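You operate a simulated robot arm through the tools that you are given. There is no shell and no other tool. Be economical: measure what you need, move in short steps, check, and stop when the job is done.

The job below is to be done with a simulated two-armed robot. You get a single attempt, and the scene is never put back.

JOB
Wipe the red paste off the lower mould half, fit the lid on its pins and close both latches.
Fine: wipe with the blue pad before the lid goes on, and put the pad back. What is to be rubbed or washed off counts as gone when no trace of it is left.

The check looks at the end state, three seconds after you hand in, the way a careful person would. Anything else that was tipped, shoved, dropped, spilled or broken makes it a failure. A push-on lid holds only when it is set on centred and level and pressed home; a screw cap is set on level and turned clockwise until tight.

ROBOT AND FRAMES
Two 7-joint arms with fingered hands on one trunk, on a base that drives. Base frame: it is fixed to the floor where the robot stands at the start and does not move with it; the origin is under the middle of the robot, x ahead of it, y to its left, z up. Units: mm, degrees, N and s.
The left shoulder is at the start at [60, 190, 975], the right one opposite. Places, roughly: left latch [900, -600, 800]; lower mould half [900, -500, 800]; right latch [900, -300, 800]. Payload 4 kg a hand.
The tool frame of a hand sits at the grasp point between the pads (the TCP): z along the fingers, y along the line on which they close. The tips reach 37 mm beyond it. Largest opening 124 mm; the body of the gripper starts 43 mm behind the TCP. The gripper is a hand of 3 fingers: y runs from the thumb to the fingers, the wrist lies at [-15, -108, -202] in the tool frame, and closing takes about 1.5 s.
Orientation is that of the tool frame in the base frame, as a unit quaternion [x, y, z, w]. With the fingers straight down and the wrist toward the robot, the tool's x, y and z point along [0, 1, 0], [1, 0, 0] and [0, 0, -1] of the base frame.

CONTROLS
- The arms move only by the tool step_arm. It takes "left_increments", "right_increments" or both (then of equal length, played together; a hand with none holds still); each is a list of rows, each a list of 6 numbers: the shift along the base's x, y, z in mm, then the turn, a rotation vector about the base's x, y, z in rad. In form: [[tx, ty, tz, wx, wy, wz], ...]. A call has 1 to 8 rows; each row shifts and turns the commanded pose from where the row before left it. "left_gripper" and "right_gripper" are, for a hand that has rows, the gripper command, from -1 (shut) to 1 (fully open), values between in proportion, set as the call begins (left out, the last holds). A row lasts 0.2 s, in which the tool goes at most 50 mm and 8.6 degrees; a call with a longer step from one row to the next is refused whole, and so is a gripper value outside its range. Where a pose cannot be reached the arm comes as near as it can. A force on the tool above 40 N (or 10 N above the force at the start of the call, whichever is more), or a blocked arm, ends the call early, and 0.2 s more pass. The fingers move at their own pace (about 72 mm/s each) and stop on an object; they squeeze with about 26 N. The grip force told is the motor's: it shows also when the fingers shut on nothing. Time passes only in rows, and 0.2 s behind the last, so rows that do not move let the fingers close. The reply holds the time, the measured pose of the TCP, the force on the tool along the base axes, the opening and the grip force, in the units named above and with some noise, with the torque about the TCP (base axes, N m) and any sound that the robot's microphone picked up.
- Cameras (640 x 400 px; columns grow to the right, rows downward): "scene" is now at [41, -23.5, 1630]; the picture's right is [-0.54, -0.84, 0.01], its down [-0.56, 0.34, -0.76] and it looks along [0.64, -0.41, -0.65] (base axes); focal length 262 px, centre (320, 200). "left" rides on the left gripper at [-64, -76, -137] in its tool frame; the picture's right is [-0.84, -0.26, 0.48], its down [0.48, -0.76, 0.43] and it looks along [0.26, 0.60, 0.76] (tool axes); focal length 256 px, centre (320, 200). "right" rides on the right gripper at [64, -76, -137] in its tool frame; the picture's right is [-0.84, 0.26, -0.48], its down [-0.48, -0.76, 0.44] and it looks along [-0.26, 0.60, 0.76] (tool axes); focal length 256 px, centre (320, 200). There is no depth. A picture from a camera that has moved, and an enlarged one, comes with that camera's place and axes in the base frame and with its lens.
- grab_frame(camera): a new picture of that camera. It takes no simulated time.
- raise_lower(by): slides the trunk up (or, below 0, down) by that many mm; the arms and the scene camera ride with it, the base frame stays. It gives what a move gives, with no picture.
- drive_base(legs): drives the robot by 1 to 6 legs, each [ahead, left, turn to the left] in mm, mm and degrees, along the robot's own axes; the way and the turn of a leg run together, so that a leg with both is an arc; at most 1500 mm and 180 degrees a leg. The arms and the cameras ride along, it lands a little off, and it stops where it bumps. It gives what a move gives.
- finger_targets(index, middle, thumb_bend, thumb_turn, hand): sets how far each is bent, from 0 (flat) to 1 (curled in); at 0.3 the hand is open as for a grip, at 0.7 the pads meet at the TCP. One left out holds its place. A second passes; each finger stops where it meets its share of the squeeze, and holds until it gets a number again. A gripper value or a shape takes the hand back. It gives what a move gives, with no picture; readings hold the bend of each and the force on the fingers (four entries, about 0 where the hand has none), thumb and palm. thumb_turn goes from beside the hand (0) to across from the fingers (1), as for a grip.
- preshape(shape, hand): the hand has 3 fingers and takes this shape, open, in about a second: jaw (thumb against the fingers, like two jaws); tri (thumb and two fingers); tip (a fingertip pinch); poke (one finger out to press); point (the index stretched); flat (the hand flat); cup (the hand cupped); fist (a fist). The gripper value then closes the fingers along that shape, each until it touches; the sizes above hold for jaw. It gives what a move gives, with no picture.
- head_to(pan, tilt): turns the head with the scene camera to pan (to the left, within 86 degrees either way) and tilt (down, from -29 to 69), counted from straight ahead of the robot. It gives what a move gives.
- close_up(camera, box): a new picture of the part [left, top, right, bottom] of that camera's present view, enlarged. It takes no simulated time.
- finish_job(): hands the job in; it is judged then, once.

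Work in short steps. Places have to be worked out from the pictures, the camera data and where the tool is seen: move nearer, look again, correct. Check each grasp and each placing, and mend what went wrong. You have 120 turns and 88 pictures in all, those below and enlarged ones among them. Open the grippers and draw the arms clear of the work before you hand the job in, unless the task says otherwise; then end with one line.

The tools are called by a JSON object that holds its "fn" and its "kwargs". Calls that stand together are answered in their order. step_arm: Moves the arms, as the interface text tells. Its arguments: {"type":"object","properties":{"left_increments":{"type":"array","items":{"type":"array","items":{"type":"number"}}},"left_gripper":{"type":"number"},"right_increments":{"type":"array","items":{"type":"array","items":{"type":"number"}}},"right_gripper":{"type":"number"}},"required":[]} The other tools are called the same way: raise_lower (by) slides the trunk up or down; preshape (shape, hand) gives the hand a shape; finger_targets (index, middle, thumb_bend, thumb_turn, hand) moves the fingers one by one; drive_base (legs) drives the base; head_to (pan, tilt) turns the head that bears the scene camera; grab_frame (camera) takes a picture; close_up (camera, box) takes an enlarged picture of a part of a camera's view; finish_job () hands the job in.

At the start:

```text
time_s: 0.0
left_ee_pos: [562.9, -32.5, 1091.0]
left_tcp_rot: [0.707, 0.707, -0.001, 0.001]
left_ft_force: [0.2, 0.5, -0.4]
left_ft_torque: [0.03, -0.01, 0.0]
left_opening: 123.4
left_gripper_force: 0.1
left_shape: jaw
left_bend: [0.3, 0.3, 0.3, 0.98]
left_finger forces: [0.0, 0.0, 0.1, 0.0, 0.0, 0.0]
right_ee_pos: [395.8, -585.6, 1195.5]
right_tcp_rot: [0.707, 0.707, -0.002, 0.002]
right_ft_force: [-0.5, 0.5, -0.3]
right_ft_torque: [-0.03, 0.01, -0.01]
right_opening: 123.6
right_gripper_force: 0.1
right_shape: jaw
right_bend: [0.3, 0.3, 0.3, 0.98]
right_finger forces: [0.1, 0.1, 0.0, 0.1, 0.0, 0.0]
trunk travel left (down, up): [-500.0, 90.0]
robot x, y, heading: [0.0, -0.4, 0.2]
head pan, tilt: [-32.5, 41.2]
```

scene: 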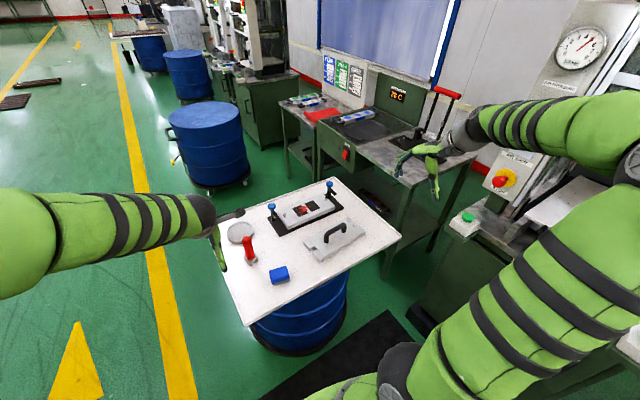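
right: 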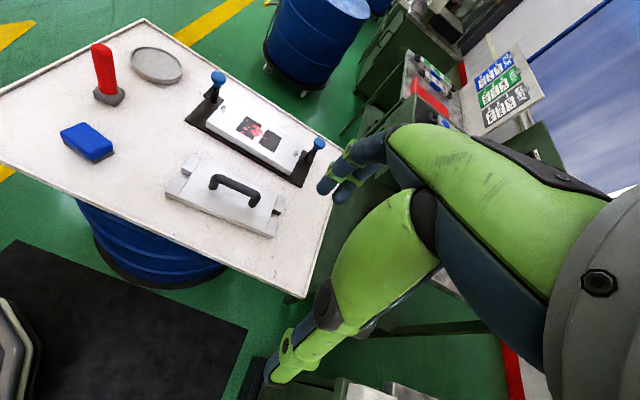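
left: 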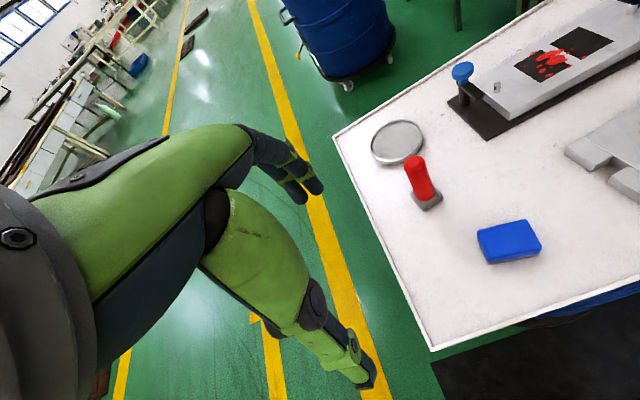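

The table with mould, lid, blue pad, red-handled tool and disc is in view. I take enlarged pictures to measure places.

{"fn": "close_up", "kwargs": {"camera": "scene", "box": [210, 170, 410, 295]}}

{"fn": "close_up", "kwargs": {"camera": "right", "box": [40, 20, 360, 250]}}

```text
3.20 times, centred on (310, 232) of scene
camera zoom: at [41.0, -23.5, 1630.0], right [-0.54, -0.84, 0.01], down [-0.56, 0.34, -0.76], along [0.64, -0.41, -0.65], focal length 839 px, centre (352, 96)
```

zoom: 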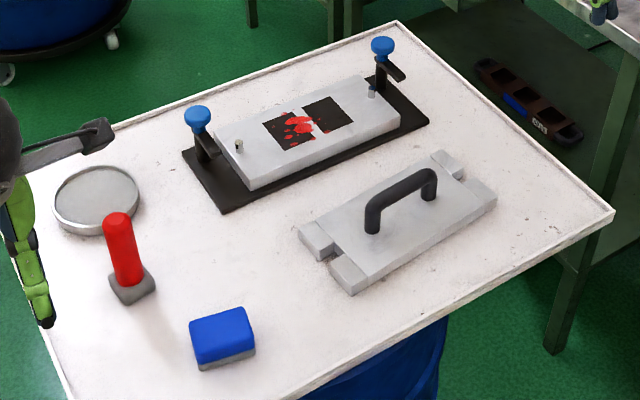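

```text
1.74 times, centred on (200, 135) of right
camera zoom: at [321.3, -522.0, 1332.6], right [0.26, -0.84, 0.49], down [-0.76, -0.48, -0.43], along [0.6, -0.26, -0.76], focal length 445 px, centre (529, 313)
```

zoom: 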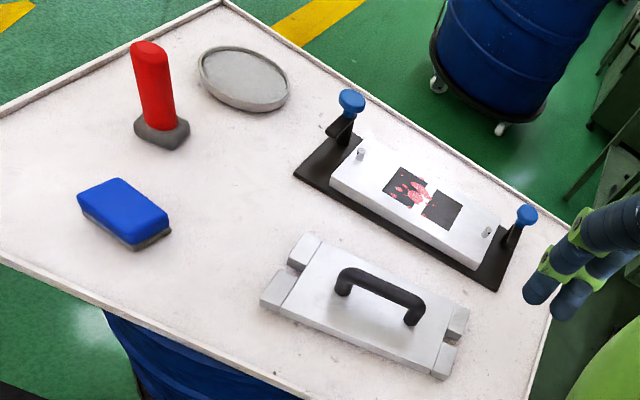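

By triangulation: knobs at about [904,-316,829] and [910,-635,823], lid handle top [655,-495,807], pad top [598,-204,772], table front edge x≈500. I strafe right to centre on the work, then look down to check clearance.

{"fn": "drive_base", "kwargs": {"legs": [[0, -300, 0]]}}

{"fn": "head_to", "kwargs": {"pan": -5, "tilt": 55}}

{"fn": "grab_frame", "kwargs": {"camera": "scene"}}

```text
time_s: 2.0
left_ee_pos: [559.8, -346.4, 1089.1]
left_tcp_rot: [0.71, 0.704, 0.003, -0.003]
left_ft_force: [0.0, 0.2, 0.0]
left_ft_torque: [-0.02, -0.02, -0.01]
left_opening: 123.9
left_gripper_force: 0.1
left_shape: jaw
left_bend: [0.3, 0.3, 0.3, 0.98]
left_finger forces: [0.0, 0.0, 0.0, 0.1, 0.1, 0.1]
right_ee_pos: [391.1, -895.7, 1185.5]
right_tcp_rot: [0.709, 0.705, 0.003, -0.005]
right_ft_force: [-0.6, 0.6, 0.1]
right_ft_torque: [0.02, -0.02, 0.0]
right_opening: 124.0
right_gripper_force: 0.0
right_shape: jaw
right_bend: [0.3, 0.3, 0.3, 0.98]
right_finger forces: [0.0, 0.0, 0.0, 0.0, 0.0, 0.0]
trunk travel left (down, up): [-500.0, 90.0]
robot x, y, heading: [1.3, -292.3, -0.5]
head pan, tilt: [-32.5, 41.2]
```

```text
time_s: 3.0
left_ee_pos: [560.5, -346.8, 1085.0]
left_tcp_rot: [0.71, 0.704, 0.003, -0.003]
left_ft_force: [0.0, 0.1, 0.8]
left_ft_torque: [-0.04, -0.01, 0.0]
left_opening: 123.9
left_gripper_force: 0.1
left_shape: jaw
left_bend: [0.3, 0.3, 0.3, 0.98]
left_finger forces: [0.0, 0.0, 0.0, 0.0, 0.0, 0.0]
right_ee_pos: [390.7, -896.5, 1181.9]
right_tcp_rot: [0.708, 0.707, 0.003, -0.004]
right_ft_force: [-0.8, 0.5, 0.3]
right_ft_torque: [-0.01, 0.05, -0.02]
right_opening: 123.9
right_gripper_force: 0.0
right_shape: jaw
right_bend: [0.3, 0.3, 0.3, 0.98]
right_finger forces: [0.1, 0.0, 0.1, 0.0, 0.0, 0.1]
trunk travel left (down, up): [-500.0, 90.0]
robot x, y, heading: [-0.6, -297.3, -0.2]
head pan, tilt: [-5.0, 55.0]
```

```text
82 pictures are left
camera scene: at [38.9, -300.7, 1613.2], right [-0.1, -1.0, 0.0], down [-0.81, 0.08, -0.57], along [0.57, -0.06, -0.82], focal length 262 px, centre (320, 200)
```

scene: 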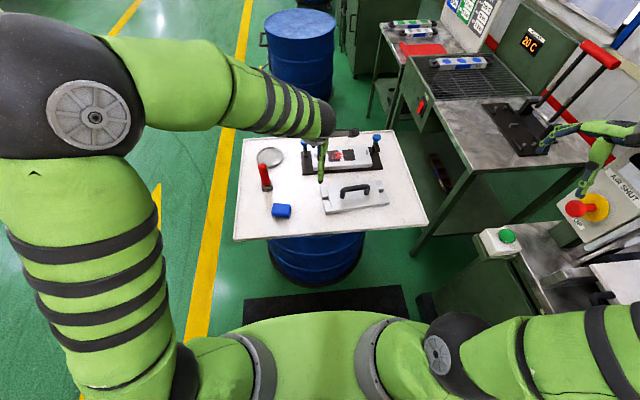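

Table is clear of the base. The right hand is near the machine, so I bring it inboard first, then drive ahead a bit.

{"fn": "step_arm", "kwargs": {"right_increments": [[0, 45, 0, 0, 0, 0], [0, 45, 0, 0, 0, 0], [0, 45, 0, 0, 0, 0], [0, 45, 0, 0, 0, 0], [0, 45, 0, 0, 0, 0]], "left_increments": [[0, 30, 0, 0, 0, 0], [0, 30, 0, 0, 0, 0], [0, 30, 0, 0, 0, 0], [0, 30, 0, 0, 0, 0], [0, 30, 0, 0, 0, 0]]}}

{"fn": "drive_base", "kwargs": {"legs": [[90, -30, 0]]}}

{"fn": "head_to", "kwargs": {"pan": -8, "tilt": 45}}

{"fn": "close_up", "kwargs": {"camera": "scene", "box": [200, 120, 440, 270]}}

```text
time_s: 4.2
left_ee_pos: [560.1, -201.1, 1084.6]
left_tcp_rot: [0.71, 0.704, 0.004, -0.004]
left_ft_force: [-0.3, -0.1, 0.2]
left_ft_torque: [-0.05, -0.01, 0.01]
left_opening: 123.8
left_gripper_force: 0.0
left_shape: jaw
left_bend: [0.3, 0.3, 0.3, 0.98]
left_finger forces: [0.1, 0.1, 0.0, 0.1, 0.1, 0.0]
right_ee_pos: [385.9, -676.3, 1183.6]
right_tcp_rot: [0.708, 0.706, 0.004, -0.006]
right_ft_force: [0.3, 0.3, 0.4]
right_ft_torque: [-0.07, 0.01, 0.03]
right_opening: 123.8
right_gripper_force: 0.0
right_shape: jaw
right_bend: [0.3, 0.3, 0.3, 0.98]
right_finger forces: [0.0, 0.1, 0.1, 0.0, 0.1, 0.1]
trunk travel left (down, up): [-500.0, 90.0]
robot x, y, heading: [1.5, -300.4, -0.7]
head pan, tilt: [-5.0, 55.0]
```

```text
time_s: 5.3
left_ee_pos: [656.1, -233.4, 1082.6]
left_tcp_rot: [0.71, 0.705, 0.004, -0.005]
left_ft_force: [-0.3, 0.3, 0.1]
left_ft_torque: [0.03, 0.02, 0.01]
left_opening: 124.0
left_gripper_force: 0.0
left_shape: jaw
left_bend: [0.3, 0.3, 0.3, 0.98]
left_finger forces: [0.0, 0.0, 0.0, 0.1, 0.0, 0.0]
right_ee_pos: [481.5, -709.4, 1181.3]
right_tcp_rot: [0.709, 0.705, 0.004, -0.008]
right_ft_force: [0.0, -0.5, 0.3]
right_ft_torque: [-0.01, 0.0, 0.0]
right_opening: 123.9
right_gripper_force: 0.0
right_shape: jaw
right_bend: [0.3, 0.3, 0.3, 0.98]
right_finger forces: [0.0, 0.0, 0.0, 0.0, 0.0, 0.0]
trunk travel left (down, up): [-500.0, 90.0]
robot x, y, heading: [92.3, -331.7, -0.4]
head pan, tilt: [-5.0, 55.0]
```

```text
time_s: 6.0
left_ee_pos: [655.2, -233.7, 1079.5]
left_tcp_rot: [0.71, 0.704, 0.003, -0.005]
left_ft_force: [-0.4, -0.9, -1.2]
left_ft_torque: [0.01, 0.01, -0.01]
left_opening: 123.9
left_gripper_force: 0.2
left_shape: jaw
left_bend: [0.3, 0.3, 0.3, 0.98]
left_finger forces: [0.0, 0.0, 0.0, 0.0, 0.0, 0.0]
right_ee_pos: [482.4, -709.3, 1178.9]
right_tcp_rot: [0.708, 0.706, 0.004, -0.006]
right_ft_force: [-1.0, 0.0, 0.1]
right_ft_torque: [0.03, 0.05, -0.02]
right_opening: 123.8
right_gripper_force: 0.1
right_shape: jaw
right_bend: [0.3, 0.3, 0.3, 0.98]
right_finger forces: [0.0, 0.1, 0.0, 0.0, 0.0, 0.1]
trunk travel left (down, up): [-500.0, 90.0]
robot x, y, heading: [91.7, -326.5, -0.4]
head pan, tilt: [-8.0, 45.0]
```

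```text
2.67 times, centred on (320, 195) of scene
camera zoom: at [142.6, -342.0, 1626.4], right [-0.15, -0.99, 0.0], down [-0.7, 0.1, -0.71], along [0.7, -0.1, -0.71], focal length 699 px, centre (320, 213)
```

zoom: 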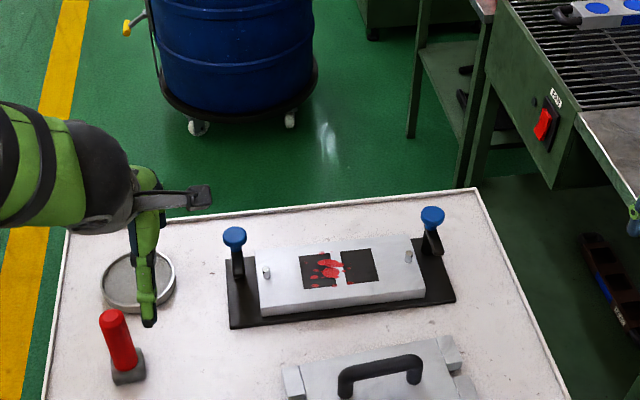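

I take pictures from the left hand camera for finer triangulation.

{"fn": "grab_frame", "kwargs": {"camera": "left"}}

{"fn": "close_up", "kwargs": {"camera": "scene", "box": [200, 180, 400, 305]}}

```text
80 pictures are left
camera left: at [578.9, -298.5, 1216.2], right [-0.26, -0.83, -0.49], down [-0.76, 0.49, -0.43], along [0.6, 0.26, -0.76], focal length 256 px, centre (320, 200)
```

left: 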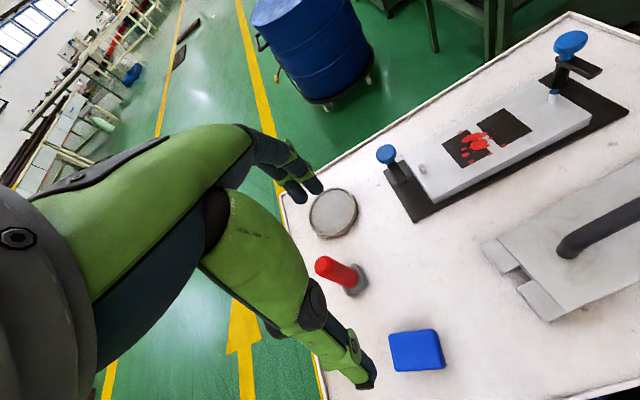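

```text
3.20 times, centred on (300, 242) of scene
camera zoom: at [142.6, -342.0, 1626.4], right [-0.15, -0.99, 0.0], down [-0.7, 0.1, -0.71], along [0.7, -0.1, -0.71], focal length 839 px, centre (384, 64)
```

zoom: 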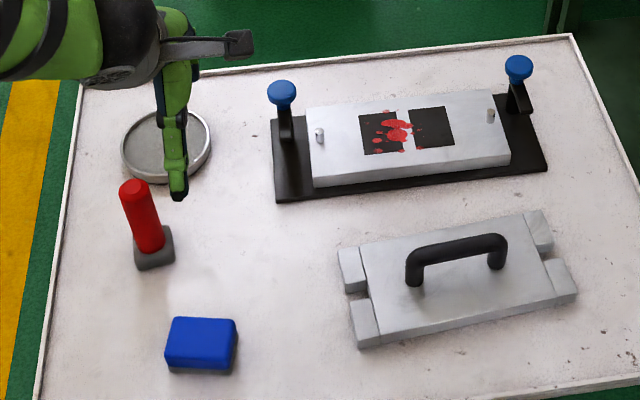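

Pad centre ≈ [601,-206], about 74 (y) × 46 (x), yawed about −11°. I bring the left hand above it, turned to match.

{"fn": "step_arm", "kwargs": {"left_increments": [[-14, 8, -40, 0, 0, -0.045], [-14, 8, -40, 0, 0, -0.045], [-13, 6, -40, 0, 0, -0.045], [-13, 6, -40, 0, 0, -0.045], [0, 0, -40, 0, 0, 0]], "left_gripper": 1}}

{"fn": "grab_frame", "kwargs": {"camera": "left"}}

```text
time_s: 7.2
left_ee_pos: [593.5, -206.2, 882.7]
left_tcp_rot: [0.77, 0.638, 0.004, -0.004]
left_ft_force: [0.8, 0.3, -0.5]
left_ft_torque: [-0.01, 0.0, -0.01]
left_opening: 124.0
left_gripper_force: 0.1
left_shape: jaw
left_bend: [0.3, 0.3, 0.3, 0.98]
left_finger forces: [0.0, 0.1, 0.0, 0.0, 0.1, 0.1]
right_ee_pos: [481.1, -708.3, 1179.6]
right_tcp_rot: [0.708, 0.706, 0.003, -0.007]
right_ft_force: [0.4, 0.4, 0.6]
right_ft_torque: [-0.01, 0.04, 0.01]
right_opening: 123.7
right_gripper_force: 0.0
right_shape: jaw
right_bend: [0.3, 0.3, 0.3, 0.98]
right_finger forces: [0.1, 0.0, 0.0, 0.1, 0.0, 0.0]
trunk travel left (down, up): [-500.0, 90.0]
robot x, y, heading: [92.8, -325.4, -0.1]
head pan, tilt: [-8.0, 45.0]
```

```text
78 pictures are left
camera left: at [508.3, -256.8, 1018.2], right [-0.41, -0.77, -0.49], down [-0.66, 0.62, -0.43], along [0.64, 0.15, -0.76], focal length 256 px, centre (320, 200)
```

left: 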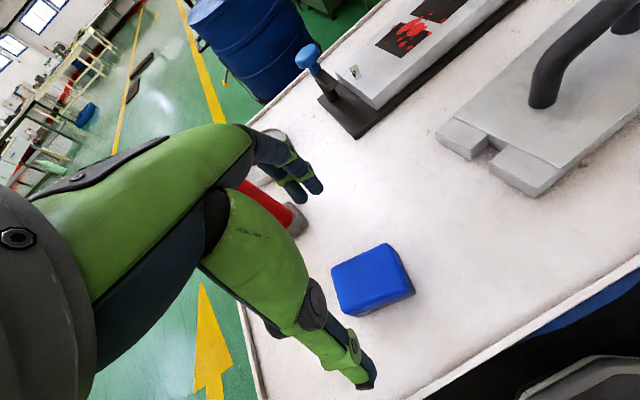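

Pad at [601,-206], top ≈762. I centre and lower beside the pad, then feel for the table in small steps.

{"fn": "step_arm", "kwargs": {"left_increments": [[7, 0, -30, 0, 0, -0.03], [0, 0, -30, 0, 0, 0], [0, 0, -20, 0, 0, 0]]}}

{"fn": "close_up", "kwargs": {"camera": "scene", "box": [200, 210, 320, 285]}}

```text
time_s: 8.0
left_ee_pos: [605.0, -205.8, 800.8]
left_tcp_rot: [0.779, 0.626, 0.006, -0.005]
left_ft_force: [0.7, 0.4, 0.8]
left_ft_torque: [-0.01, 0.01, 0.0]
left_opening: 123.7
left_gripper_force: 0.1
left_shape: jaw
left_bend: [0.3, 0.3, 0.3, 0.98]
left_finger forces: [0.0, 0.1, 0.0, 0.1, 0.0, 0.1]
right_ee_pos: [479.8, -708.8, 1177.8]
right_tcp_rot: [0.709, 0.705, 0.003, -0.006]
right_ft_force: [0.4, -0.6, -0.3]
right_ft_torque: [-0.02, 0.01, -0.03]
right_opening: 123.8
right_gripper_force: 0.0
right_shape: jaw
right_bend: [0.3, 0.3, 0.3, 0.98]
right_finger forces: [0.0, 0.0, 0.1, 0.0, 0.0, 0.1]
trunk travel left (down, up): [-500.0, 90.0]
robot x, y, heading: [91.5, -328.6, -0.4]
head pan, tilt: [-8.0, 45.0]
```

```text
5.33 times, centred on (260, 248) of scene
camera zoom: at [142.9, -341.7, 1626.5], right [-0.15, -0.99, 0.0], down [-0.7, 0.1, -0.71], along [0.7, -0.1, -0.71], focal length 1398 px, centre (640, -53)
```

zoom: 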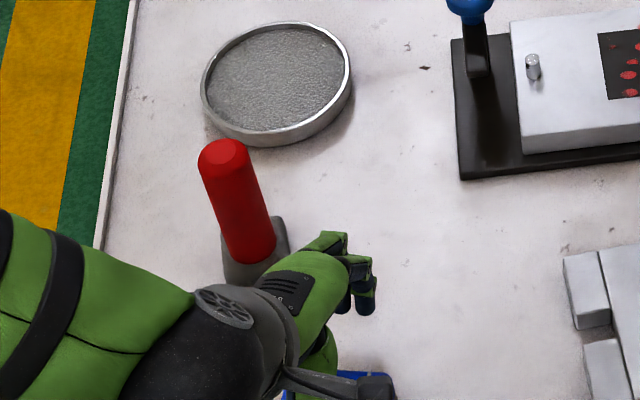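

The red tool is at about [740,-142], clear of the fingers. I lower further in small steps, watching force.

{"fn": "step_arm", "kwargs": {"left_increments": [[-3, 0, -10, 0, 0, 0], [0, 0, -8, 0, 0, 0], [0, 0, -6, 0, 0, 0], [0, 0, -6, 0, 0, 0]]}}

{"fn": "grab_frame", "kwargs": {"camera": "left"}}

```text
time_s: 9.0
left_ee_pos: [606.3, -205.7, 770.2]
left_tcp_rot: [0.78, 0.625, 0.008, -0.001]
left_ft_force: [-5.5, 3.0, 27.4]
left_ft_torque: [-0.38, -1.75, 0.08]
left_opening: 121.6
left_gripper_force: 0.1
left_shape: jaw
left_bend: [0.3, 0.3, 0.3, 0.98]
left_finger forces: [14.9, 13.1, 0.0, 0.0, 0.0, 0.0]
right_ee_pos: [478.6, -708.7, 1178.8]
right_tcp_rot: [0.708, 0.706, 0.004, -0.005]
right_ft_force: [-0.1, 0.2, -0.2]
right_ft_torque: [0.01, 0.0, 0.01]
right_opening: 123.9
right_gripper_force: 0.1
right_shape: jaw
right_bend: [0.3, 0.3, 0.3, 0.98]
right_finger forces: [0.0, 0.0, 0.0, 0.0, 0.0, 0.0]
trunk travel left (down, up): [-500.0, 90.0]
robot x, y, heading: [90.6, -329.6, -0.6]
head pan, tilt: [-8.0, 45.0]
```

```text
76 pictures are left
camera left: at [516.5, -253.6, 907.4], right [-0.43, -0.76, -0.5], down [-0.63, 0.64, -0.43], along [0.65, 0.13, -0.75], focal length 256 px, centre (320, 200)
```

left: 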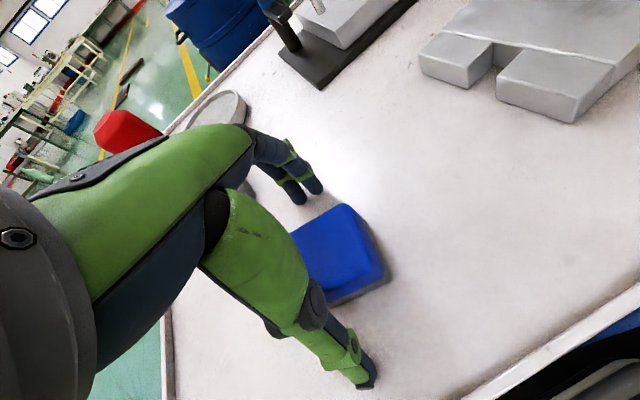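

Fingertips touched the table (surface ≈ z 734), so pad is about 28 mm tall. I lift 11 mm, then close on the pad.

{"fn": "step_arm", "kwargs": {"left_increments": [[-2, 0, 11, 0, 0, 0]]}}

{"fn": "step_arm", "kwargs": {"left_increments": [[0, 0, 0, 0, 0, 0], [0, 0, 0, 0, 0, 0], [0, 0, 0, 0, 0, 0], [0, 0, 0, 0, 0, 0], [0, 0, 0, 0, 0, 0], [0, 0, 0, 0, 0, 0], [0, 0, 0, 0, 0, 0]], "left_gripper": -1}}

{"fn": "grab_frame", "kwargs": {"camera": "left"}}

```text
time_s: 9.4
left_ee_pos: [603.0, -204.0, 776.6]
left_tcp_rot: [0.779, 0.627, 0.003, -0.005]
left_ft_force: [0.4, -0.5, -0.7]
left_ft_torque: [-0.02, 0.01, 0.0]
left_opening: 124.1
left_gripper_force: 0.1
left_shape: jaw
left_bend: [0.3, 0.3, 0.3, 0.98]
left_finger forces: [0.1, 0.0, 0.0, 0.1, 0.1, 0.1]
right_ee_pos: [480.1, -710.3, 1179.0]
right_tcp_rot: [0.709, 0.706, 0.004, -0.006]
right_ft_force: [0.2, 0.4, 0.3]
right_ft_torque: [0.01, -0.02, 0.0]
right_opening: 123.7
right_gripper_force: 0.0
right_shape: jaw
right_bend: [0.3, 0.3, 0.3, 0.98]
right_finger forces: [0.0, 0.0, 0.0, 0.0, 0.0, 0.1]
trunk travel left (down, up): [-500.0, 90.0]
robot x, y, heading: [92.5, -329.2, -0.4]
head pan, tilt: [-8.0, 45.0]
```

```text
time_s: 11.0
left_ee_pos: [604.0, -204.7, 779.6]
left_tcp_rot: [0.78, 0.626, 0.005, -0.004]
left_ft_force: [-2.5, 1.4, 11.8]
left_ft_torque: [-0.05, -0.17, -0.03]
left_opening: 67.8
left_gripper_force: 25.9
left_shape: jaw
left_bend: [0.49, 0.52, 0.5, 0.99]
left_finger forces: [16.3, 8.5, 0.0, 0.0, 29.9, 0.1]
right_ee_pos: [479.2, -708.5, 1178.5]
right_tcp_rot: [0.708, 0.706, 0.004, -0.005]
right_ft_force: [0.7, -0.2, -1.1]
right_ft_torque: [-0.01, 0.0, 0.0]
right_opening: 124.0
right_gripper_force: 0.1
right_shape: jaw
right_bend: [0.3, 0.3, 0.3, 0.98]
right_finger forces: [0.0, 0.0, 0.0, 0.1, 0.0, 0.0]
trunk travel left (down, up): [-500.0, 90.0]
robot x, y, heading: [90.3, -329.0, -0.2]
head pan, tilt: [-8.0, 45.0]
```

```text
75 pictures are left
camera left: at [515.8, -252.5, 915.7], right [-0.43, -0.76, -0.49], down [-0.64, 0.64, -0.43], along [0.64, 0.13, -0.76], focal length 256 px, centre (320, 200)
```

left: 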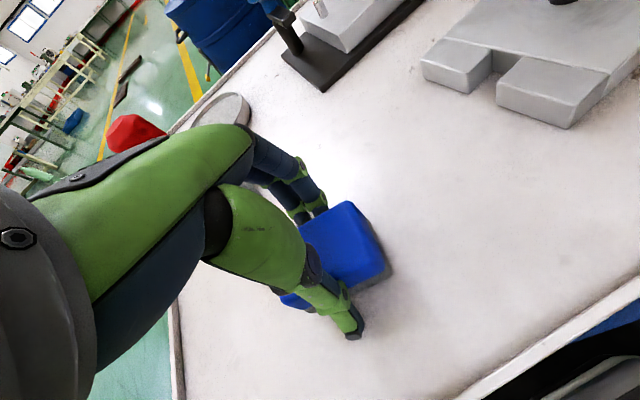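

Gripped, but 12 N upward says the curled tips touch the table. I reopen, raise 8 mm and regrip.

{"fn": "step_arm", "kwargs": {"left_increments": [[0, 0, 0, 0, 0, 0], [0, 0, 0, 0, 0, 0], [0, 0, 4, 0, 0, 0], [0, 0, 4, 0, 0, 0]], "left_gripper": 1}}

{"fn": "step_arm", "kwargs": {"left_increments": [[0, 0, 0, 0, 0, 0], [0, 0, 0, 0, 0, 0], [0, 0, 0, 0, 0, 0], [0, 0, 0, 0, 0, 0], [0, 0, 0, 0, 0, 0], [0, 0, 0, 0, 0, 0], [0, 0, 0, 0, 0, 0]], "left_gripper": -1}}

{"fn": "step_arm", "kwargs": {"left_increments": [[0, 0, 15, 0, 0, 0], [0, 0, 25, 0, 0, 0], [0, 0, 40, 0, 0, 0], [0, 0, 40, 0, 0, 0]]}}

{"fn": "grab_frame", "kwargs": {"camera": "left"}}

{"fn": "grab_frame", "kwargs": {"camera": "right"}}

```text
time_s: 12.0
left_ee_pos: [601.5, -204.6, 788.3]
left_tcp_rot: [0.78, 0.626, 0.004, -0.004]
left_ft_force: [0.2, -0.3, 0.3]
left_ft_torque: [0.0, 0.0, -0.02]
left_opening: 123.3
left_gripper_force: 0.0
left_shape: jaw
left_bend: [0.3, 0.3, 0.3, 0.98]
left_finger forces: [0.0, 0.0, 0.1, 0.0, 0.1, 0.0]
right_ee_pos: [480.9, -708.4, 1178.8]
right_tcp_rot: [0.708, 0.706, 0.004, -0.006]
right_ft_force: [0.3, 0.3, -0.3]
right_ft_torque: [0.0, 0.05, 0.03]
right_opening: 123.7
right_gripper_force: 0.0
right_shape: jaw
right_bend: [0.3, 0.3, 0.3, 0.98]
right_finger forces: [0.0, 0.0, 0.0, 0.0, 0.0, 0.0]
trunk travel left (down, up): [-500.0, 90.0]
robot x, y, heading: [90.1, -331.3, -0.4]
head pan, tilt: [-8.0, 45.0]
```

```text
time_s: 13.6
left_ee_pos: [602.2, -205.8, 789.9]
left_tcp_rot: [0.779, 0.626, 0.005, -0.003]
left_ft_force: [-2.9, 0.7, 7.8]
left_ft_torque: [-0.02, 0.07, 0.01]
left_opening: 68.6
left_gripper_force: 26.0
left_shape: jaw
left_bend: [0.49, 0.52, 0.52, 0.99]
left_finger forces: [14.2, 6.9, 0.0, 0.0, 24.5, 0.0]
right_ee_pos: [480.9, -708.8, 1178.5]
right_tcp_rot: [0.708, 0.706, 0.004, -0.006]
right_ft_force: [0.4, 0.4, 0.1]
right_ft_torque: [-0.02, -0.01, 0.01]
right_opening: 124.1
right_gripper_force: 0.0
right_shape: jaw
right_bend: [0.3, 0.3, 0.3, 0.98]
right_finger forces: [0.1, 0.0, 0.0, 0.1, 0.1, 0.0]
trunk travel left (down, up): [-500.0, 90.0]
robot x, y, heading: [94.4, -326.8, -0.4]
head pan, tilt: [-8.0, 45.0]
```

```text
time_s: 14.6
left_ee_pos: [599.4, -206.7, 909.8]
left_tcp_rot: [0.78, 0.626, 0.004, -0.004]
left_ft_force: [-0.1, 0.2, -0.3]
left_ft_torque: [-0.02, -0.02, -0.02]
left_opening: 69.1
left_gripper_force: 26.1
left_shape: jaw
left_bend: [0.48, 0.51, 0.52, 0.99]
left_finger forces: [14.6, 7.1, 0.0, 0.0, 18.9, 0.0]
right_ee_pos: [478.5, -708.8, 1178.6]
right_tcp_rot: [0.709, 0.706, 0.004, -0.007]
right_ft_force: [0.1, 0.3, 0.4]
right_ft_torque: [0.01, 0.01, 0.01]
right_opening: 124.1
right_gripper_force: 0.0
right_shape: jaw
right_bend: [0.3, 0.3, 0.3, 0.98]
right_finger forces: [0.0, 0.0, 0.0, 0.0, 0.0, 0.0]
trunk travel left (down, up): [-500.0, 90.0]
robot x, y, heading: [95.4, -329.8, -0.3]
head pan, tilt: [-8.0, 45.0]
```

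```text
74 pictures are left
camera left: at [512.3, -255.0, 1045.3], right [-0.43, -0.76, -0.49], down [-0.64, 0.64, -0.43], along [0.64, 0.13, -0.76], focal length 256 px, centre (320, 200)
```

left: 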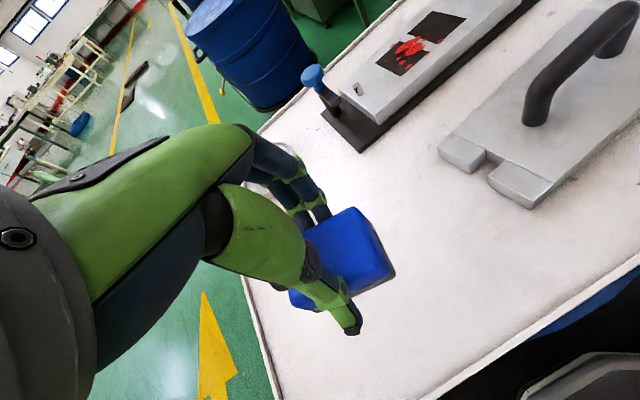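

```text
73 pictures are left
camera right: at [405.0, -648.0, 1317.9], right [0.26, -0.85, 0.47], down [-0.76, -0.47, -0.44], along [0.59, -0.25, -0.77], focal length 256 px, centre (320, 200)
```

right: 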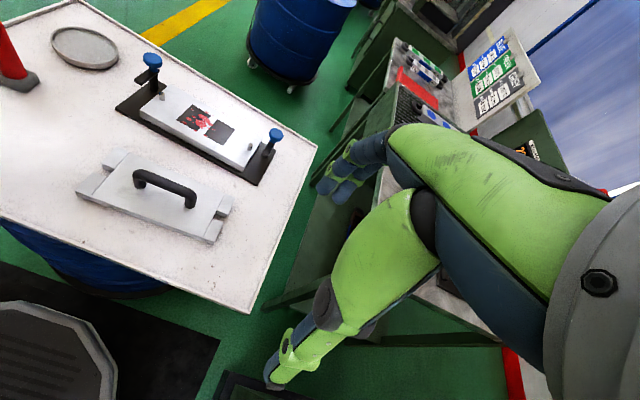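

Pad is held (bottom ≈56 mm below TCP). I carry it toward the mould, high, aligning yaw, and look closely from the left camera.

{"fn": "step_arm", "kwargs": {"left_increments": [[30, -27, 10, 0, 0, 0.046], [38, -27, 0, 0, 0, 0.046], [38, -27, 0, 0, 0, 0.046], [38, -27, 0, 0, 0, 0.046], [36, -27, 0, 0, 0, 0.046]]}}

{"fn": "grab_frame", "kwargs": {"camera": "left"}}

{"fn": "close_up", "kwargs": {"camera": "scene", "box": [250, 165, 410, 265]}}

```text
time_s: 15.8
left_ee_pos: [784.3, -337.4, 919.1]
left_tcp_rot: [0.702, 0.712, 0.004, -0.005]
left_ft_force: [-0.7, 0.1, -1.7]
left_ft_torque: [0.01, 0.0, 0.0]
left_opening: 69.1
left_gripper_force: 26.0
left_shape: jaw
left_bend: [0.48, 0.51, 0.52, 0.99]
left_finger forces: [14.6, 7.1, 0.0, 0.2, 18.8, 0.1]
right_ee_pos: [480.1, -711.1, 1179.1]
right_tcp_rot: [0.708, 0.706, 0.004, -0.006]
right_ft_force: [0.1, 0.4, -0.2]
right_ft_torque: [0.0, 0.0, -0.01]
right_opening: 124.0
right_gripper_force: 0.0
right_shape: jaw
right_bend: [0.3, 0.3, 0.3, 0.98]
right_finger forces: [0.0, 0.1, 0.0, 0.0, 0.0, 0.0]
trunk travel left (down, up): [-500.0, 90.0]
robot x, y, heading: [93.1, -327.8, -0.5]
head pan, tilt: [-8.0, 45.0]
```

```text
72 pictures are left
camera left: at [710.1, -404.8, 1055.5], right [-0.25, -0.83, -0.49], down [-0.77, 0.48, -0.43], along [0.59, 0.27, -0.76], focal length 256 px, centre (320, 200)
```

left: 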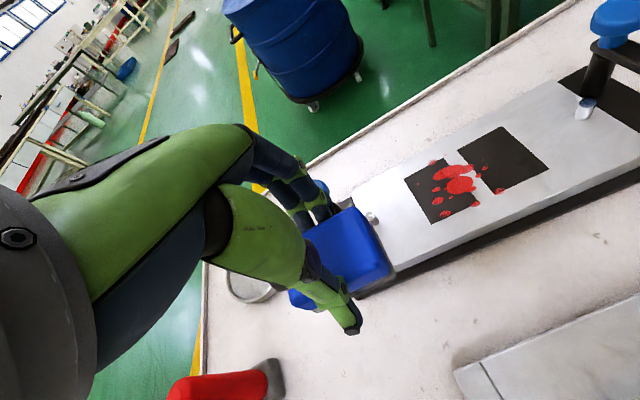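

```text
4.00 times, centred on (330, 215) of scene
camera zoom: at [143.1, -343.1, 1626.4], right [-0.15, -0.99, 0.0], down [-0.7, 0.1, -0.71], along [0.7, -0.1, -0.71], focal length 1048 px, centre (280, 140)
```

zoom: 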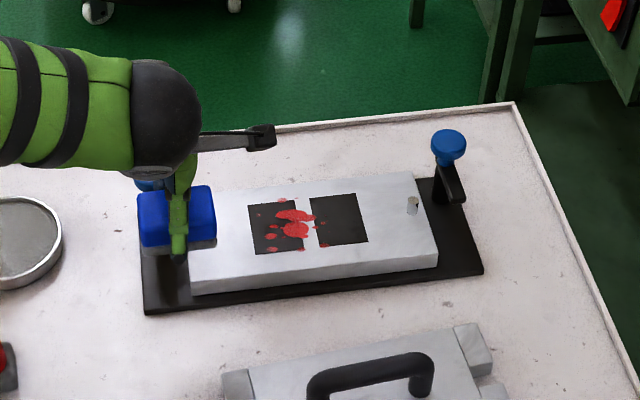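

Block top ≈ z 780, x 794–904, y −343…−600; paste covers x≈811–894, y≈−420…−492. I move the pad over the paste's centre and descend gently to touch.

{"fn": "step_arm", "kwargs": {"left_increments": [[16, -28, 0, 0, 0, -0.01], [16, -28, 0, 0, 0, 0], [17, -28, -10, 0, 0, 0], [17, -29, -20, 0, 0, 0], [0, 0, -20, 0, 0, 0]]}}

{"fn": "grab_frame", "kwargs": {"camera": "left"}}

{"fn": "close_up", "kwargs": {"camera": "scene", "box": [270, 165, 390, 240]}}

```text
time_s: 17.0
left_ee_pos: [848.8, -453.1, 868.7]
left_tcp_rot: [0.707, 0.708, 0.004, -0.004]
left_ft_force: [0.5, 0.6, -0.4]
left_ft_torque: [0.01, -0.01, -0.03]
left_opening: 69.1
left_gripper_force: 26.2
left_shape: jaw
left_bend: [0.48, 0.51, 0.52, 0.99]
left_finger forces: [14.4, 7.0, 0.0, 0.0, 18.2, 0.1]
right_ee_pos: [480.7, -709.8, 1178.5]
right_tcp_rot: [0.708, 0.706, 0.004, -0.006]
right_ft_force: [1.1, -0.3, 0.6]
right_ft_torque: [0.03, -0.01, 0.02]
right_opening: 123.9
right_gripper_force: 0.1
right_shape: jaw
right_bend: [0.3, 0.3, 0.3, 0.98]
right_finger forces: [0.1, 0.1, 0.0, 0.0, 0.0, 0.0]
trunk travel left (down, up): [-500.0, 90.0]
robot x, y, heading: [93.5, -331.0, -0.2]
head pan, tilt: [-8.0, 45.0]
```

```text
70 pictures are left
camera left: at [772.9, -518.7, 1003.7], right [-0.25, -0.83, -0.49], down [-0.76, 0.49, -0.43], along [0.6, 0.27, -0.76], focal length 256 px, centre (320, 200)
```

left: 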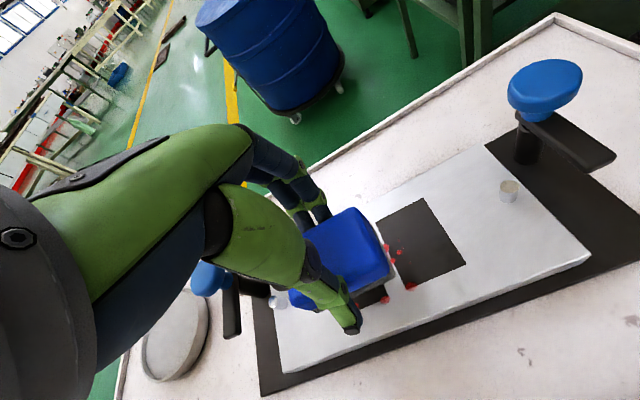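

```text
5.33 times, centred on (330, 202) of scene
camera zoom: at [142.9, -342.0, 1626.5], right [-0.15, -0.99, 0.0], down [-0.7, 0.1, -0.71], along [0.7, -0.1, -0.71], focal length 1398 px, centre (267, 187)
```

zoom: 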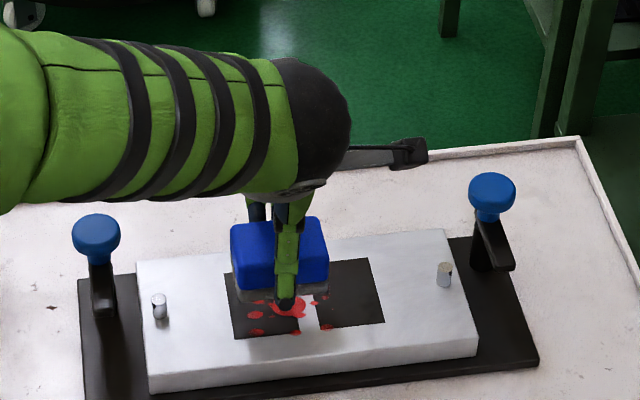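

Pad hovers above the paste. I lower to contact.

{"fn": "step_arm", "kwargs": {"left_increments": [[0, 0, -15, 0, 0, 0], [0, 0, -8, 0, 0, 0], [0, 0, -5, 0, 0, 0], [0, 0, -3, 0, 0, 0]]}}

```text
time_s: 18.0
left_ee_pos: [847.8, -452.6, 838.7]
left_tcp_rot: [0.706, 0.708, 0.005, -0.004]
left_ft_force: [0.7, 0.8, -1.2]
left_ft_torque: [0.0, 0.01, 0.03]
left_opening: 68.9
left_gripper_force: 26.5
left_shape: jaw
left_bend: [0.48, 0.51, 0.52, 0.99]
left_finger forces: [14.4, 7.0, 0.1, 0.0, 18.2, 0.0]
right_ee_pos: [480.3, -709.4, 1179.0]
right_tcp_rot: [0.708, 0.706, 0.004, -0.006]
right_ft_force: [-0.6, 0.6, -0.8]
right_ft_torque: [0.03, 0.02, 0.0]
right_opening: 123.9
right_gripper_force: 0.1
right_shape: jaw
right_bend: [0.3, 0.3, 0.3, 0.98]
right_finger forces: [0.1, 0.0, 0.0, 0.0, 0.0, 0.0]
trunk travel left (down, up): [-500.0, 90.0]
robot x, y, heading: [94.1, -330.3, -0.0]
head pan, tilt: [-8.0, 45.0]
```

No contact yet; continuing down in 3 mm steps.

{"fn": "step_arm", "kwargs": {"left_increments": [[0, 0, -3, 0, 0, 0], [0, 0, -3, 0, 0, 0], [0, 0, -2, 0, 0, 0]]}}

{"fn": "step_arm", "kwargs": {"left_increments": [[0, 0, -2, 0, 0, 0], [0, 0, -2, 0, 0, 0], [0, 0, -2, 0, 0, 0]]}}

```text
time_s: 18.8
left_ee_pos: [849.2, -453.6, 829.2]
left_tcp_rot: [0.707, 0.708, 0.004, -0.006]
left_ft_force: [0.1, 0.0, 0.6]
left_ft_torque: [0.03, 0.01, -0.02]
left_opening: 68.9
left_gripper_force: 26.1
left_shape: jaw
left_bend: [0.48, 0.51, 0.52, 0.99]
left_finger forces: [14.4, 6.9, 0.1, 0.0, 18.2, 0.0]
right_ee_pos: [480.8, -708.4, 1179.2]
right_tcp_rot: [0.708, 0.706, 0.005, -0.007]
right_ft_force: [-0.5, -0.4, -0.1]
right_ft_torque: [-0.01, -0.04, 0.02]
right_opening: 124.1
right_gripper_force: 0.0
right_shape: jaw
right_bend: [0.3, 0.3, 0.3, 0.98]
right_finger forces: [0.1, 0.0, 0.0, 0.0, 0.0, 0.0]
trunk travel left (down, up): [-500.0, 90.0]
robot x, y, heading: [93.5, -331.3, -0.4]
head pan, tilt: [-8.0, 45.0]
```

```text
time_s: 19.6
left_ee_pos: [849.2, -453.6, 824.8]
left_tcp_rot: [0.706, 0.708, 0.003, -0.005]
left_ft_force: [-0.8, 0.9, 2.6]
left_ft_torque: [0.01, -0.08, 0.02]
left_opening: 68.9
left_gripper_force: 25.8
left_shape: jaw
left_bend: [0.48, 0.51, 0.52, 0.99]
left_finger forces: [14.8, 6.7, 0.0, 0.0, 18.7, 0.0]
right_ee_pos: [479.8, -707.9, 1179.1]
right_tcp_rot: [0.708, 0.706, 0.004, -0.006]
right_ft_force: [-0.5, -0.7, -0.1]
right_ft_torque: [-0.01, 0.0, -0.01]
right_opening: 124.0
right_gripper_force: 0.0
right_shape: jaw
right_bend: [0.3, 0.3, 0.3, 0.98]
right_finger forces: [0.1, 0.1, 0.1, 0.1, 0.0, 0.0]
trunk travel left (down, up): [-500.0, 90.0]
robot x, y, heading: [91.6, -330.8, -0.5]
head pan, tilt: [-8.0, 45.0]
```

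Contact at ≈825. I press 2 mm more and wipe back and forth.

{"fn": "step_arm", "kwargs": {"left_increments": [[0, 0, -2, 0, 0, 0], [15, 0, 0, 0, 0, 0], [15, 0, 0, 0, 0, 0], [0, -15, 0, 0, 0, 0], [-20, 0, 0, 0, 0, 0], [-20, 0, 0, 0, 0, 0], [-20, 0, 0, 0, 0, 0], [0, 15, 0, 0, 0, 0]]}}

{"fn": "step_arm", "kwargs": {"left_increments": [[0, 15, 0, 0, 0, 0], [20, 0, 0, 0, 0, 0], [20, 0, 0, 0, 0, 0], [20, 0, 0, 0, 0, 0], [0, -15, 0, 0, 0, 0], [-20, 0, 0, 0, 0, 0], [-20, 0, 0, 0, 0, 0], [-20, 0, 0, 0, 0, 0]]}}

{"fn": "grab_frame", "kwargs": {"camera": "left"}}

```text
time_s: 21.4
left_ee_pos: [818.2, -460.2, 824.8]
left_tcp_rot: [0.709, 0.705, 0.003, -0.003]
left_ft_force: [5.8, -15.1, 20.1]
left_ft_torque: [-0.4, -0.22, -0.16]
left_opening: 72.2
left_gripper_force: 25.8
left_shape: jaw
left_bend: [0.45, 0.49, 0.54, 0.98]
left_finger forces: [16.4, 9.2, 0.1, 0.1, 27.0, 0.1]
right_ee_pos: [478.4, -710.0, 1178.4]
right_tcp_rot: [0.709, 0.705, 0.004, -0.007]
right_ft_force: [0.9, 0.3, 0.9]
right_ft_torque: [0.02, 0.02, -0.01]
right_opening: 123.7
right_gripper_force: 0.0
right_shape: jaw
right_bend: [0.3, 0.3, 0.3, 0.98]
right_finger forces: [0.0, 0.0, 0.0, 0.1, 0.0, 0.0]
trunk travel left (down, up): [-500.0, 90.0]
robot x, y, heading: [91.9, -331.5, -0.5]
head pan, tilt: [-8.0, 45.0]
```

```text
time_s: 22.3
left_ee_pos: [864.9, -436.1, 822.1]
left_tcp_rot: [0.706, 0.708, 0.005, -0.002]
left_ft_force: [-14.8, 2.8, 32.4]
left_ft_torque: [0.02, 1.17, 0.09]
left_opening: 66.3
left_gripper_force: 25.9
left_shape: jaw
left_bend: [0.52, 0.55, 0.49, 0.99]
left_finger forces: [9.1, 1.8, 0.1, 0.0, 43.7, 0.1]
right_ee_pos: [477.2, -707.9, 1175.5]
right_tcp_rot: [0.708, 0.706, 0.004, -0.006]
right_ft_force: [-0.3, 0.1, -0.3]
right_ft_torque: [0.0, 0.02, -0.03]
right_opening: 124.0
right_gripper_force: 0.0
right_shape: jaw
right_bend: [0.3, 0.3, 0.3, 0.98]
right_finger forces: [0.0, 0.0, 0.0, 0.0, 0.0, 0.0]
trunk travel left (down, up): [-500.0, 90.0]
robot x, y, heading: [93.5, -328.0, -0.6]
head pan, tilt: [-8.0, 45.0]
stopped in row 4 (left hand): the force on the tool passed its limit at 43 N (the readings are from after the stop); the commanded pose is now the measured one
```

```text
68 pictures are left
camera left: at [788.9, -503.4, 958.8], right [-0.25, -0.83, -0.49], down [-0.76, 0.49, -0.43], along [0.6, 0.27, -0.75], focal length 256 px, centre (320, 200)
```

left: 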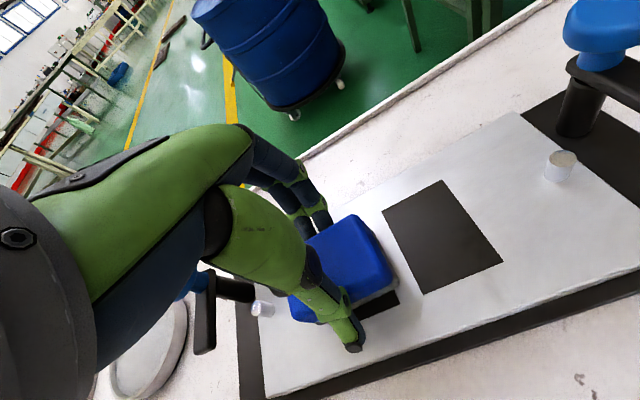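

Wiping works. I lift off and look at what is left.

{"fn": "step_arm", "kwargs": {"left_increments": [[0, 0, 10, 0, 0, 0], [0, 0, 25, 0, 0, 0], [0, 40, 15, 0, 0, 0], [0, 40, 0, 0, 0, 0]]}}

{"fn": "close_up", "kwargs": {"camera": "left", "box": [340, 80, 600, 240]}}

{"fn": "close_up", "kwargs": {"camera": "scene", "box": [270, 165, 390, 240]}}

```text
time_s: 23.3
left_ee_pos: [862.9, -362.4, 868.8]
left_tcp_rot: [0.708, 0.706, 0.005, -0.004]
left_ft_force: [-2.9, -15.5, 2.3]
left_ft_torque: [-0.49, 0.03, -0.33]
left_opening: 68.3
left_gripper_force: 25.9
left_shape: jaw
left_bend: [0.49, 0.52, 0.52, 0.99]
left_finger forces: [12.9, 5.7, 0.0, 0.0, 20.6, 0.1]
right_ee_pos: [479.7, -711.4, 1173.8]
right_tcp_rot: [0.709, 0.705, 0.004, -0.007]
right_ft_force: [-0.9, 0.3, 0.5]
right_ft_torque: [0.04, -0.02, 0.0]
right_opening: 123.8
right_gripper_force: 0.1
right_shape: jaw
right_bend: [0.3, 0.3, 0.3, 0.98]
right_finger forces: [0.0, 0.0, 0.1, 0.1, 0.1, 0.0]
trunk travel left (down, up): [-500.0, 90.0]
robot x, y, heading: [87.9, -328.1, -0.6]
head pan, tilt: [-8.0, 45.0]
```

```text
2.46 times, centred on (470, 160) of left
camera zoom: at [786.8, -428.7, 1004.7], right [-0.26, -0.83, -0.49], down [-0.76, 0.49, -0.43], along [0.6, 0.26, -0.76], focal length 630 px, centre (-49, 298)
```

zoom: 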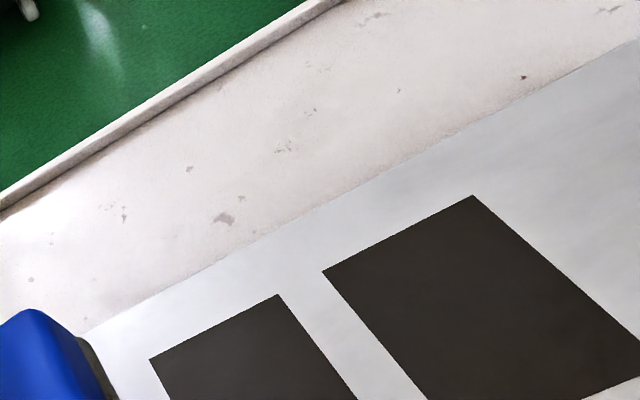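

```text
5.33 times, centred on (330, 202) of scene
camera zoom: at [141.1, -344.3, 1626.5], right [-0.15, -0.99, 0.0], down [-0.7, 0.11, -0.71], along [0.7, -0.1, -0.71], focal length 1398 px, centre (267, 187)
```

zoom: 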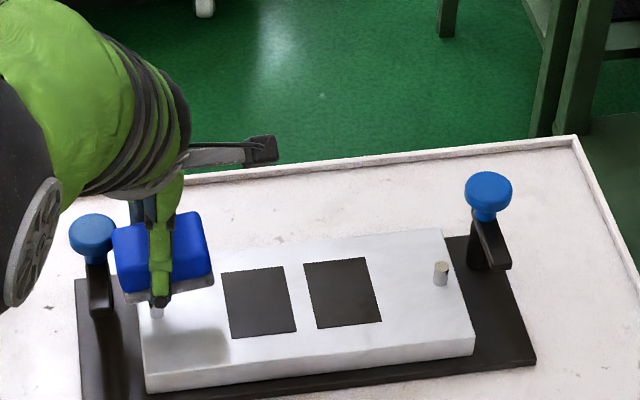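

Paste is gone, but the pad touched the left knob (−15 N). I back off in −y and raise at once.

{"fn": "step_arm", "kwargs": {"left_increments": [[0, -25, 0, 0, 0, 0], [0, -10, 30, 0, 0, 0], [0, 0, 30, 0, 0, 0]]}}

{"fn": "close_up", "kwargs": {"camera": "scene", "box": [270, 165, 390, 240]}}

{"fn": "grab_frame", "kwargs": {"camera": "left"}}

```text
time_s: 24.1
left_ee_pos: [865.7, -388.0, 925.7]
left_tcp_rot: [0.705, 0.709, 0.004, -0.007]
left_ft_force: [-0.5, 0.3, -1.6]
left_ft_torque: [0.01, -0.02, -0.01]
left_opening: 68.8
left_gripper_force: 25.8
left_shape: jaw
left_bend: [0.48, 0.52, 0.53, 0.99]
left_finger forces: [14.0, 6.9, 0.1, 0.1, 19.4, 0.1]
right_ee_pos: [478.9, -707.9, 1174.6]
right_tcp_rot: [0.707, 0.707, 0.003, -0.006]
right_ft_force: [-0.4, -0.3, -0.7]
right_ft_torque: [-0.01, 0.04, 0.02]
right_opening: 124.0
right_gripper_force: 0.0
right_shape: jaw
right_bend: [0.3, 0.3, 0.3, 0.98]
right_finger forces: [0.0, 0.2, 0.0, 0.0, 0.1, 0.0]
trunk travel left (down, up): [-500.0, 90.0]
robot x, y, heading: [91.7, -326.4, -0.4]
head pan, tilt: [-8.0, 45.0]
```

```text
5.33 times, centred on (330, 202) of scene
camera zoom: at [142.0, -341.6, 1626.4], right [-0.15, -0.99, 0.0], down [-0.7, 0.1, -0.71], along [0.7, -0.1, -0.71], focal length 1398 px, centre (267, 187)
```

zoom: 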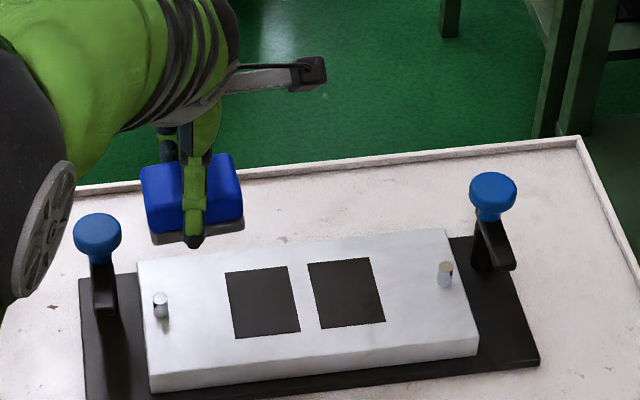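

```text
64 pictures are left
camera left: at [790.3, -454.6, 1062.3], right [-0.25, -0.83, -0.5], down [-0.76, 0.49, -0.42], along [0.59, 0.27, -0.76], focal length 256 px, centre (320, 200)
```

left: 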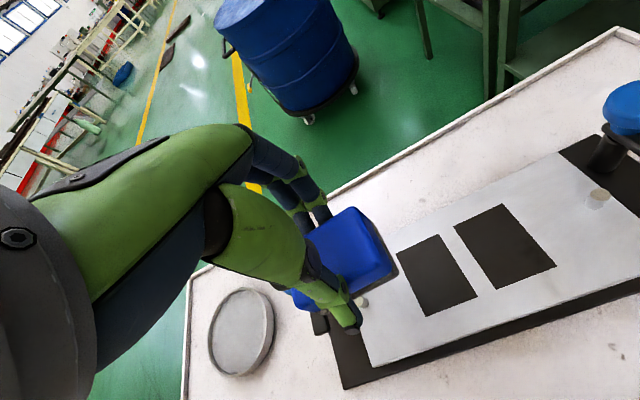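

Nothing shifted. One tight zoom to verify no red trace remains.

{"fn": "close_up", "kwargs": {"camera": "left", "box": [370, 190, 570, 315]}}

```text
3.20 times, centred on (470, 252) of left
camera zoom: at [790.3, -454.6, 1062.3], right [-0.25, -0.83, -0.5], down [-0.76, 0.49, -0.42], along [0.59, 0.27, -0.76], focal length 819 px, centre (-160, 32)
```

zoom: 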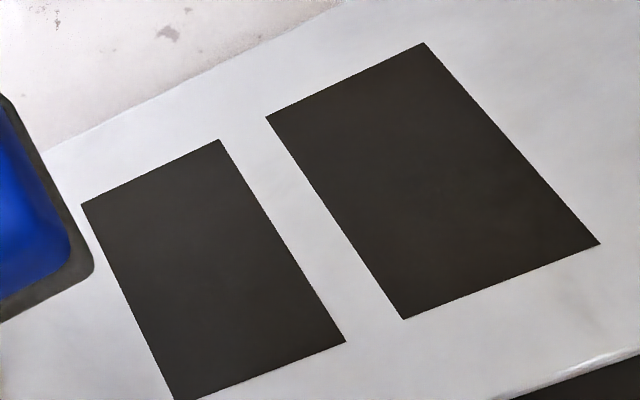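

Clean. I carry the pad back to its spot [601,−205], yaw −12.5°.

{"fn": "step_arm", "kwargs": {"left_increments": [[-38, 20, 0, 0, 0, 0], [-38, 20, 0, 0, 0, 0], [-38, 28, 0, 0, 0, -0.055], [-38, 29, 0, 0, 0, -0.055], [-38, 29, 0, 0, 0, -0.055], [-38, 29, -20, 0, 0, -0.055], [-36, 28, -40, 0, 0, 0], [0, 0, -40, 0, 0, 0]]}}

{"fn": "grab_frame", "kwargs": {"camera": "left"}}

```text
refused: row 6 steps farther than a row can; nothing moved
```

```text
62 pictures are left
camera left: at [790.3, -454.6, 1062.3], right [-0.25, -0.83, -0.5], down [-0.76, 0.49, -0.42], along [0.59, 0.27, -0.76], focal length 256 px, centre (320, 200)
```

left: 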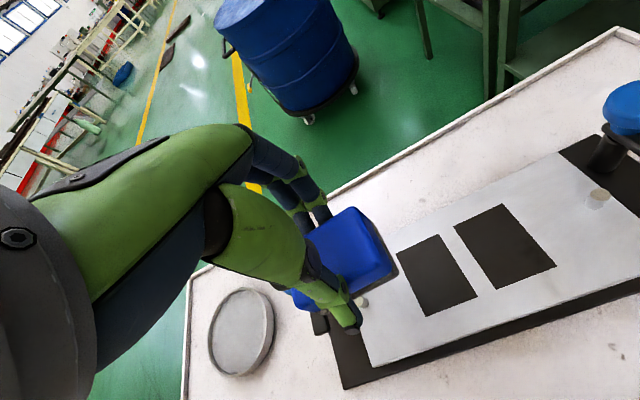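

A row was too long; I repeat with the descent split off.

{"fn": "step_arm", "kwargs": {"left_increments": [[-38, 20, 0, 0, 0, 0], [-38, 20, 0, 0, 0, 0], [-38, 28, 0, 0, 0, -0.055], [-38, 29, 0, 0, 0, -0.055], [-38, 29, 0, 0, 0, -0.055], [-38, 29, 0, 0, 0, -0.055], [-36, 28, 0, 0, 0, 0], [0, 0, -40, 0, 0, 0]]}}

{"fn": "step_arm", "kwargs": {"left_increments": [[0, 0, -40, 0, 0, 0], [0, 0, -30, 0, 0, 0], [0, 0, -13, 0, 0, 0], [0, 0, -3, 0, 0, 0]]}}

```text
time_s: 25.9
left_ee_pos: [598.4, -206.4, 882.3]
left_tcp_rot: [0.78, 0.626, 0.005, -0.006]
left_ft_force: [-0.6, -0.4, -1.0]
left_ft_torque: [0.0, 0.0, 0.0]
left_opening: 68.5
left_gripper_force: 25.7
left_shape: jaw
left_bend: [0.49, 0.52, 0.53, 0.99]
left_finger forces: [13.9, 6.7, 0.0, 0.1, 19.1, 0.0]
right_ee_pos: [481.0, -709.2, 1174.6]
right_tcp_rot: [0.708, 0.706, 0.003, -0.007]
right_ft_force: [0.4, 1.2, 0.2]
right_ft_torque: [0.01, -0.02, 0.0]
right_opening: 124.2
right_gripper_force: 0.1
right_shape: jaw
right_bend: [0.3, 0.3, 0.3, 0.98]
right_finger forces: [0.0, 0.0, 0.1, 0.1, 0.1, 0.0]
trunk travel left (down, up): [-500.0, 90.0]
robot x, y, heading: [90.7, -327.1, -0.3]
head pan, tilt: [-8.0, 45.0]
```

```text
time_s: 26.9
left_ee_pos: [600.3, -207.9, 799.8]
left_tcp_rot: [0.779, 0.627, 0.006, -0.006]
left_ft_force: [-0.2, 0.2, -0.9]
left_ft_torque: [0.02, -0.01, -0.02]
left_opening: 68.8
left_gripper_force: 26.4
left_shape: jaw
left_bend: [0.49, 0.52, 0.53, 0.99]
left_finger forces: [13.9, 6.6, 0.0, 0.0, 19.1, 0.0]
right_ee_pos: [480.0, -708.5, 1175.3]
right_tcp_rot: [0.708, 0.706, 0.004, -0.006]
right_ft_force: [0.6, -0.6, 0.3]
right_ft_torque: [0.0, -0.01, -0.04]
right_opening: 123.9
right_gripper_force: 0.1
right_shape: jaw
right_bend: [0.3, 0.3, 0.3, 0.98]
right_finger forces: [0.1, 0.0, 0.0, 0.0, 0.0, 0.0]
trunk travel left (down, up): [-500.0, 90.0]
robot x, y, heading: [92.0, -332.1, -0.4]
head pan, tilt: [-8.0, 45.0]
```

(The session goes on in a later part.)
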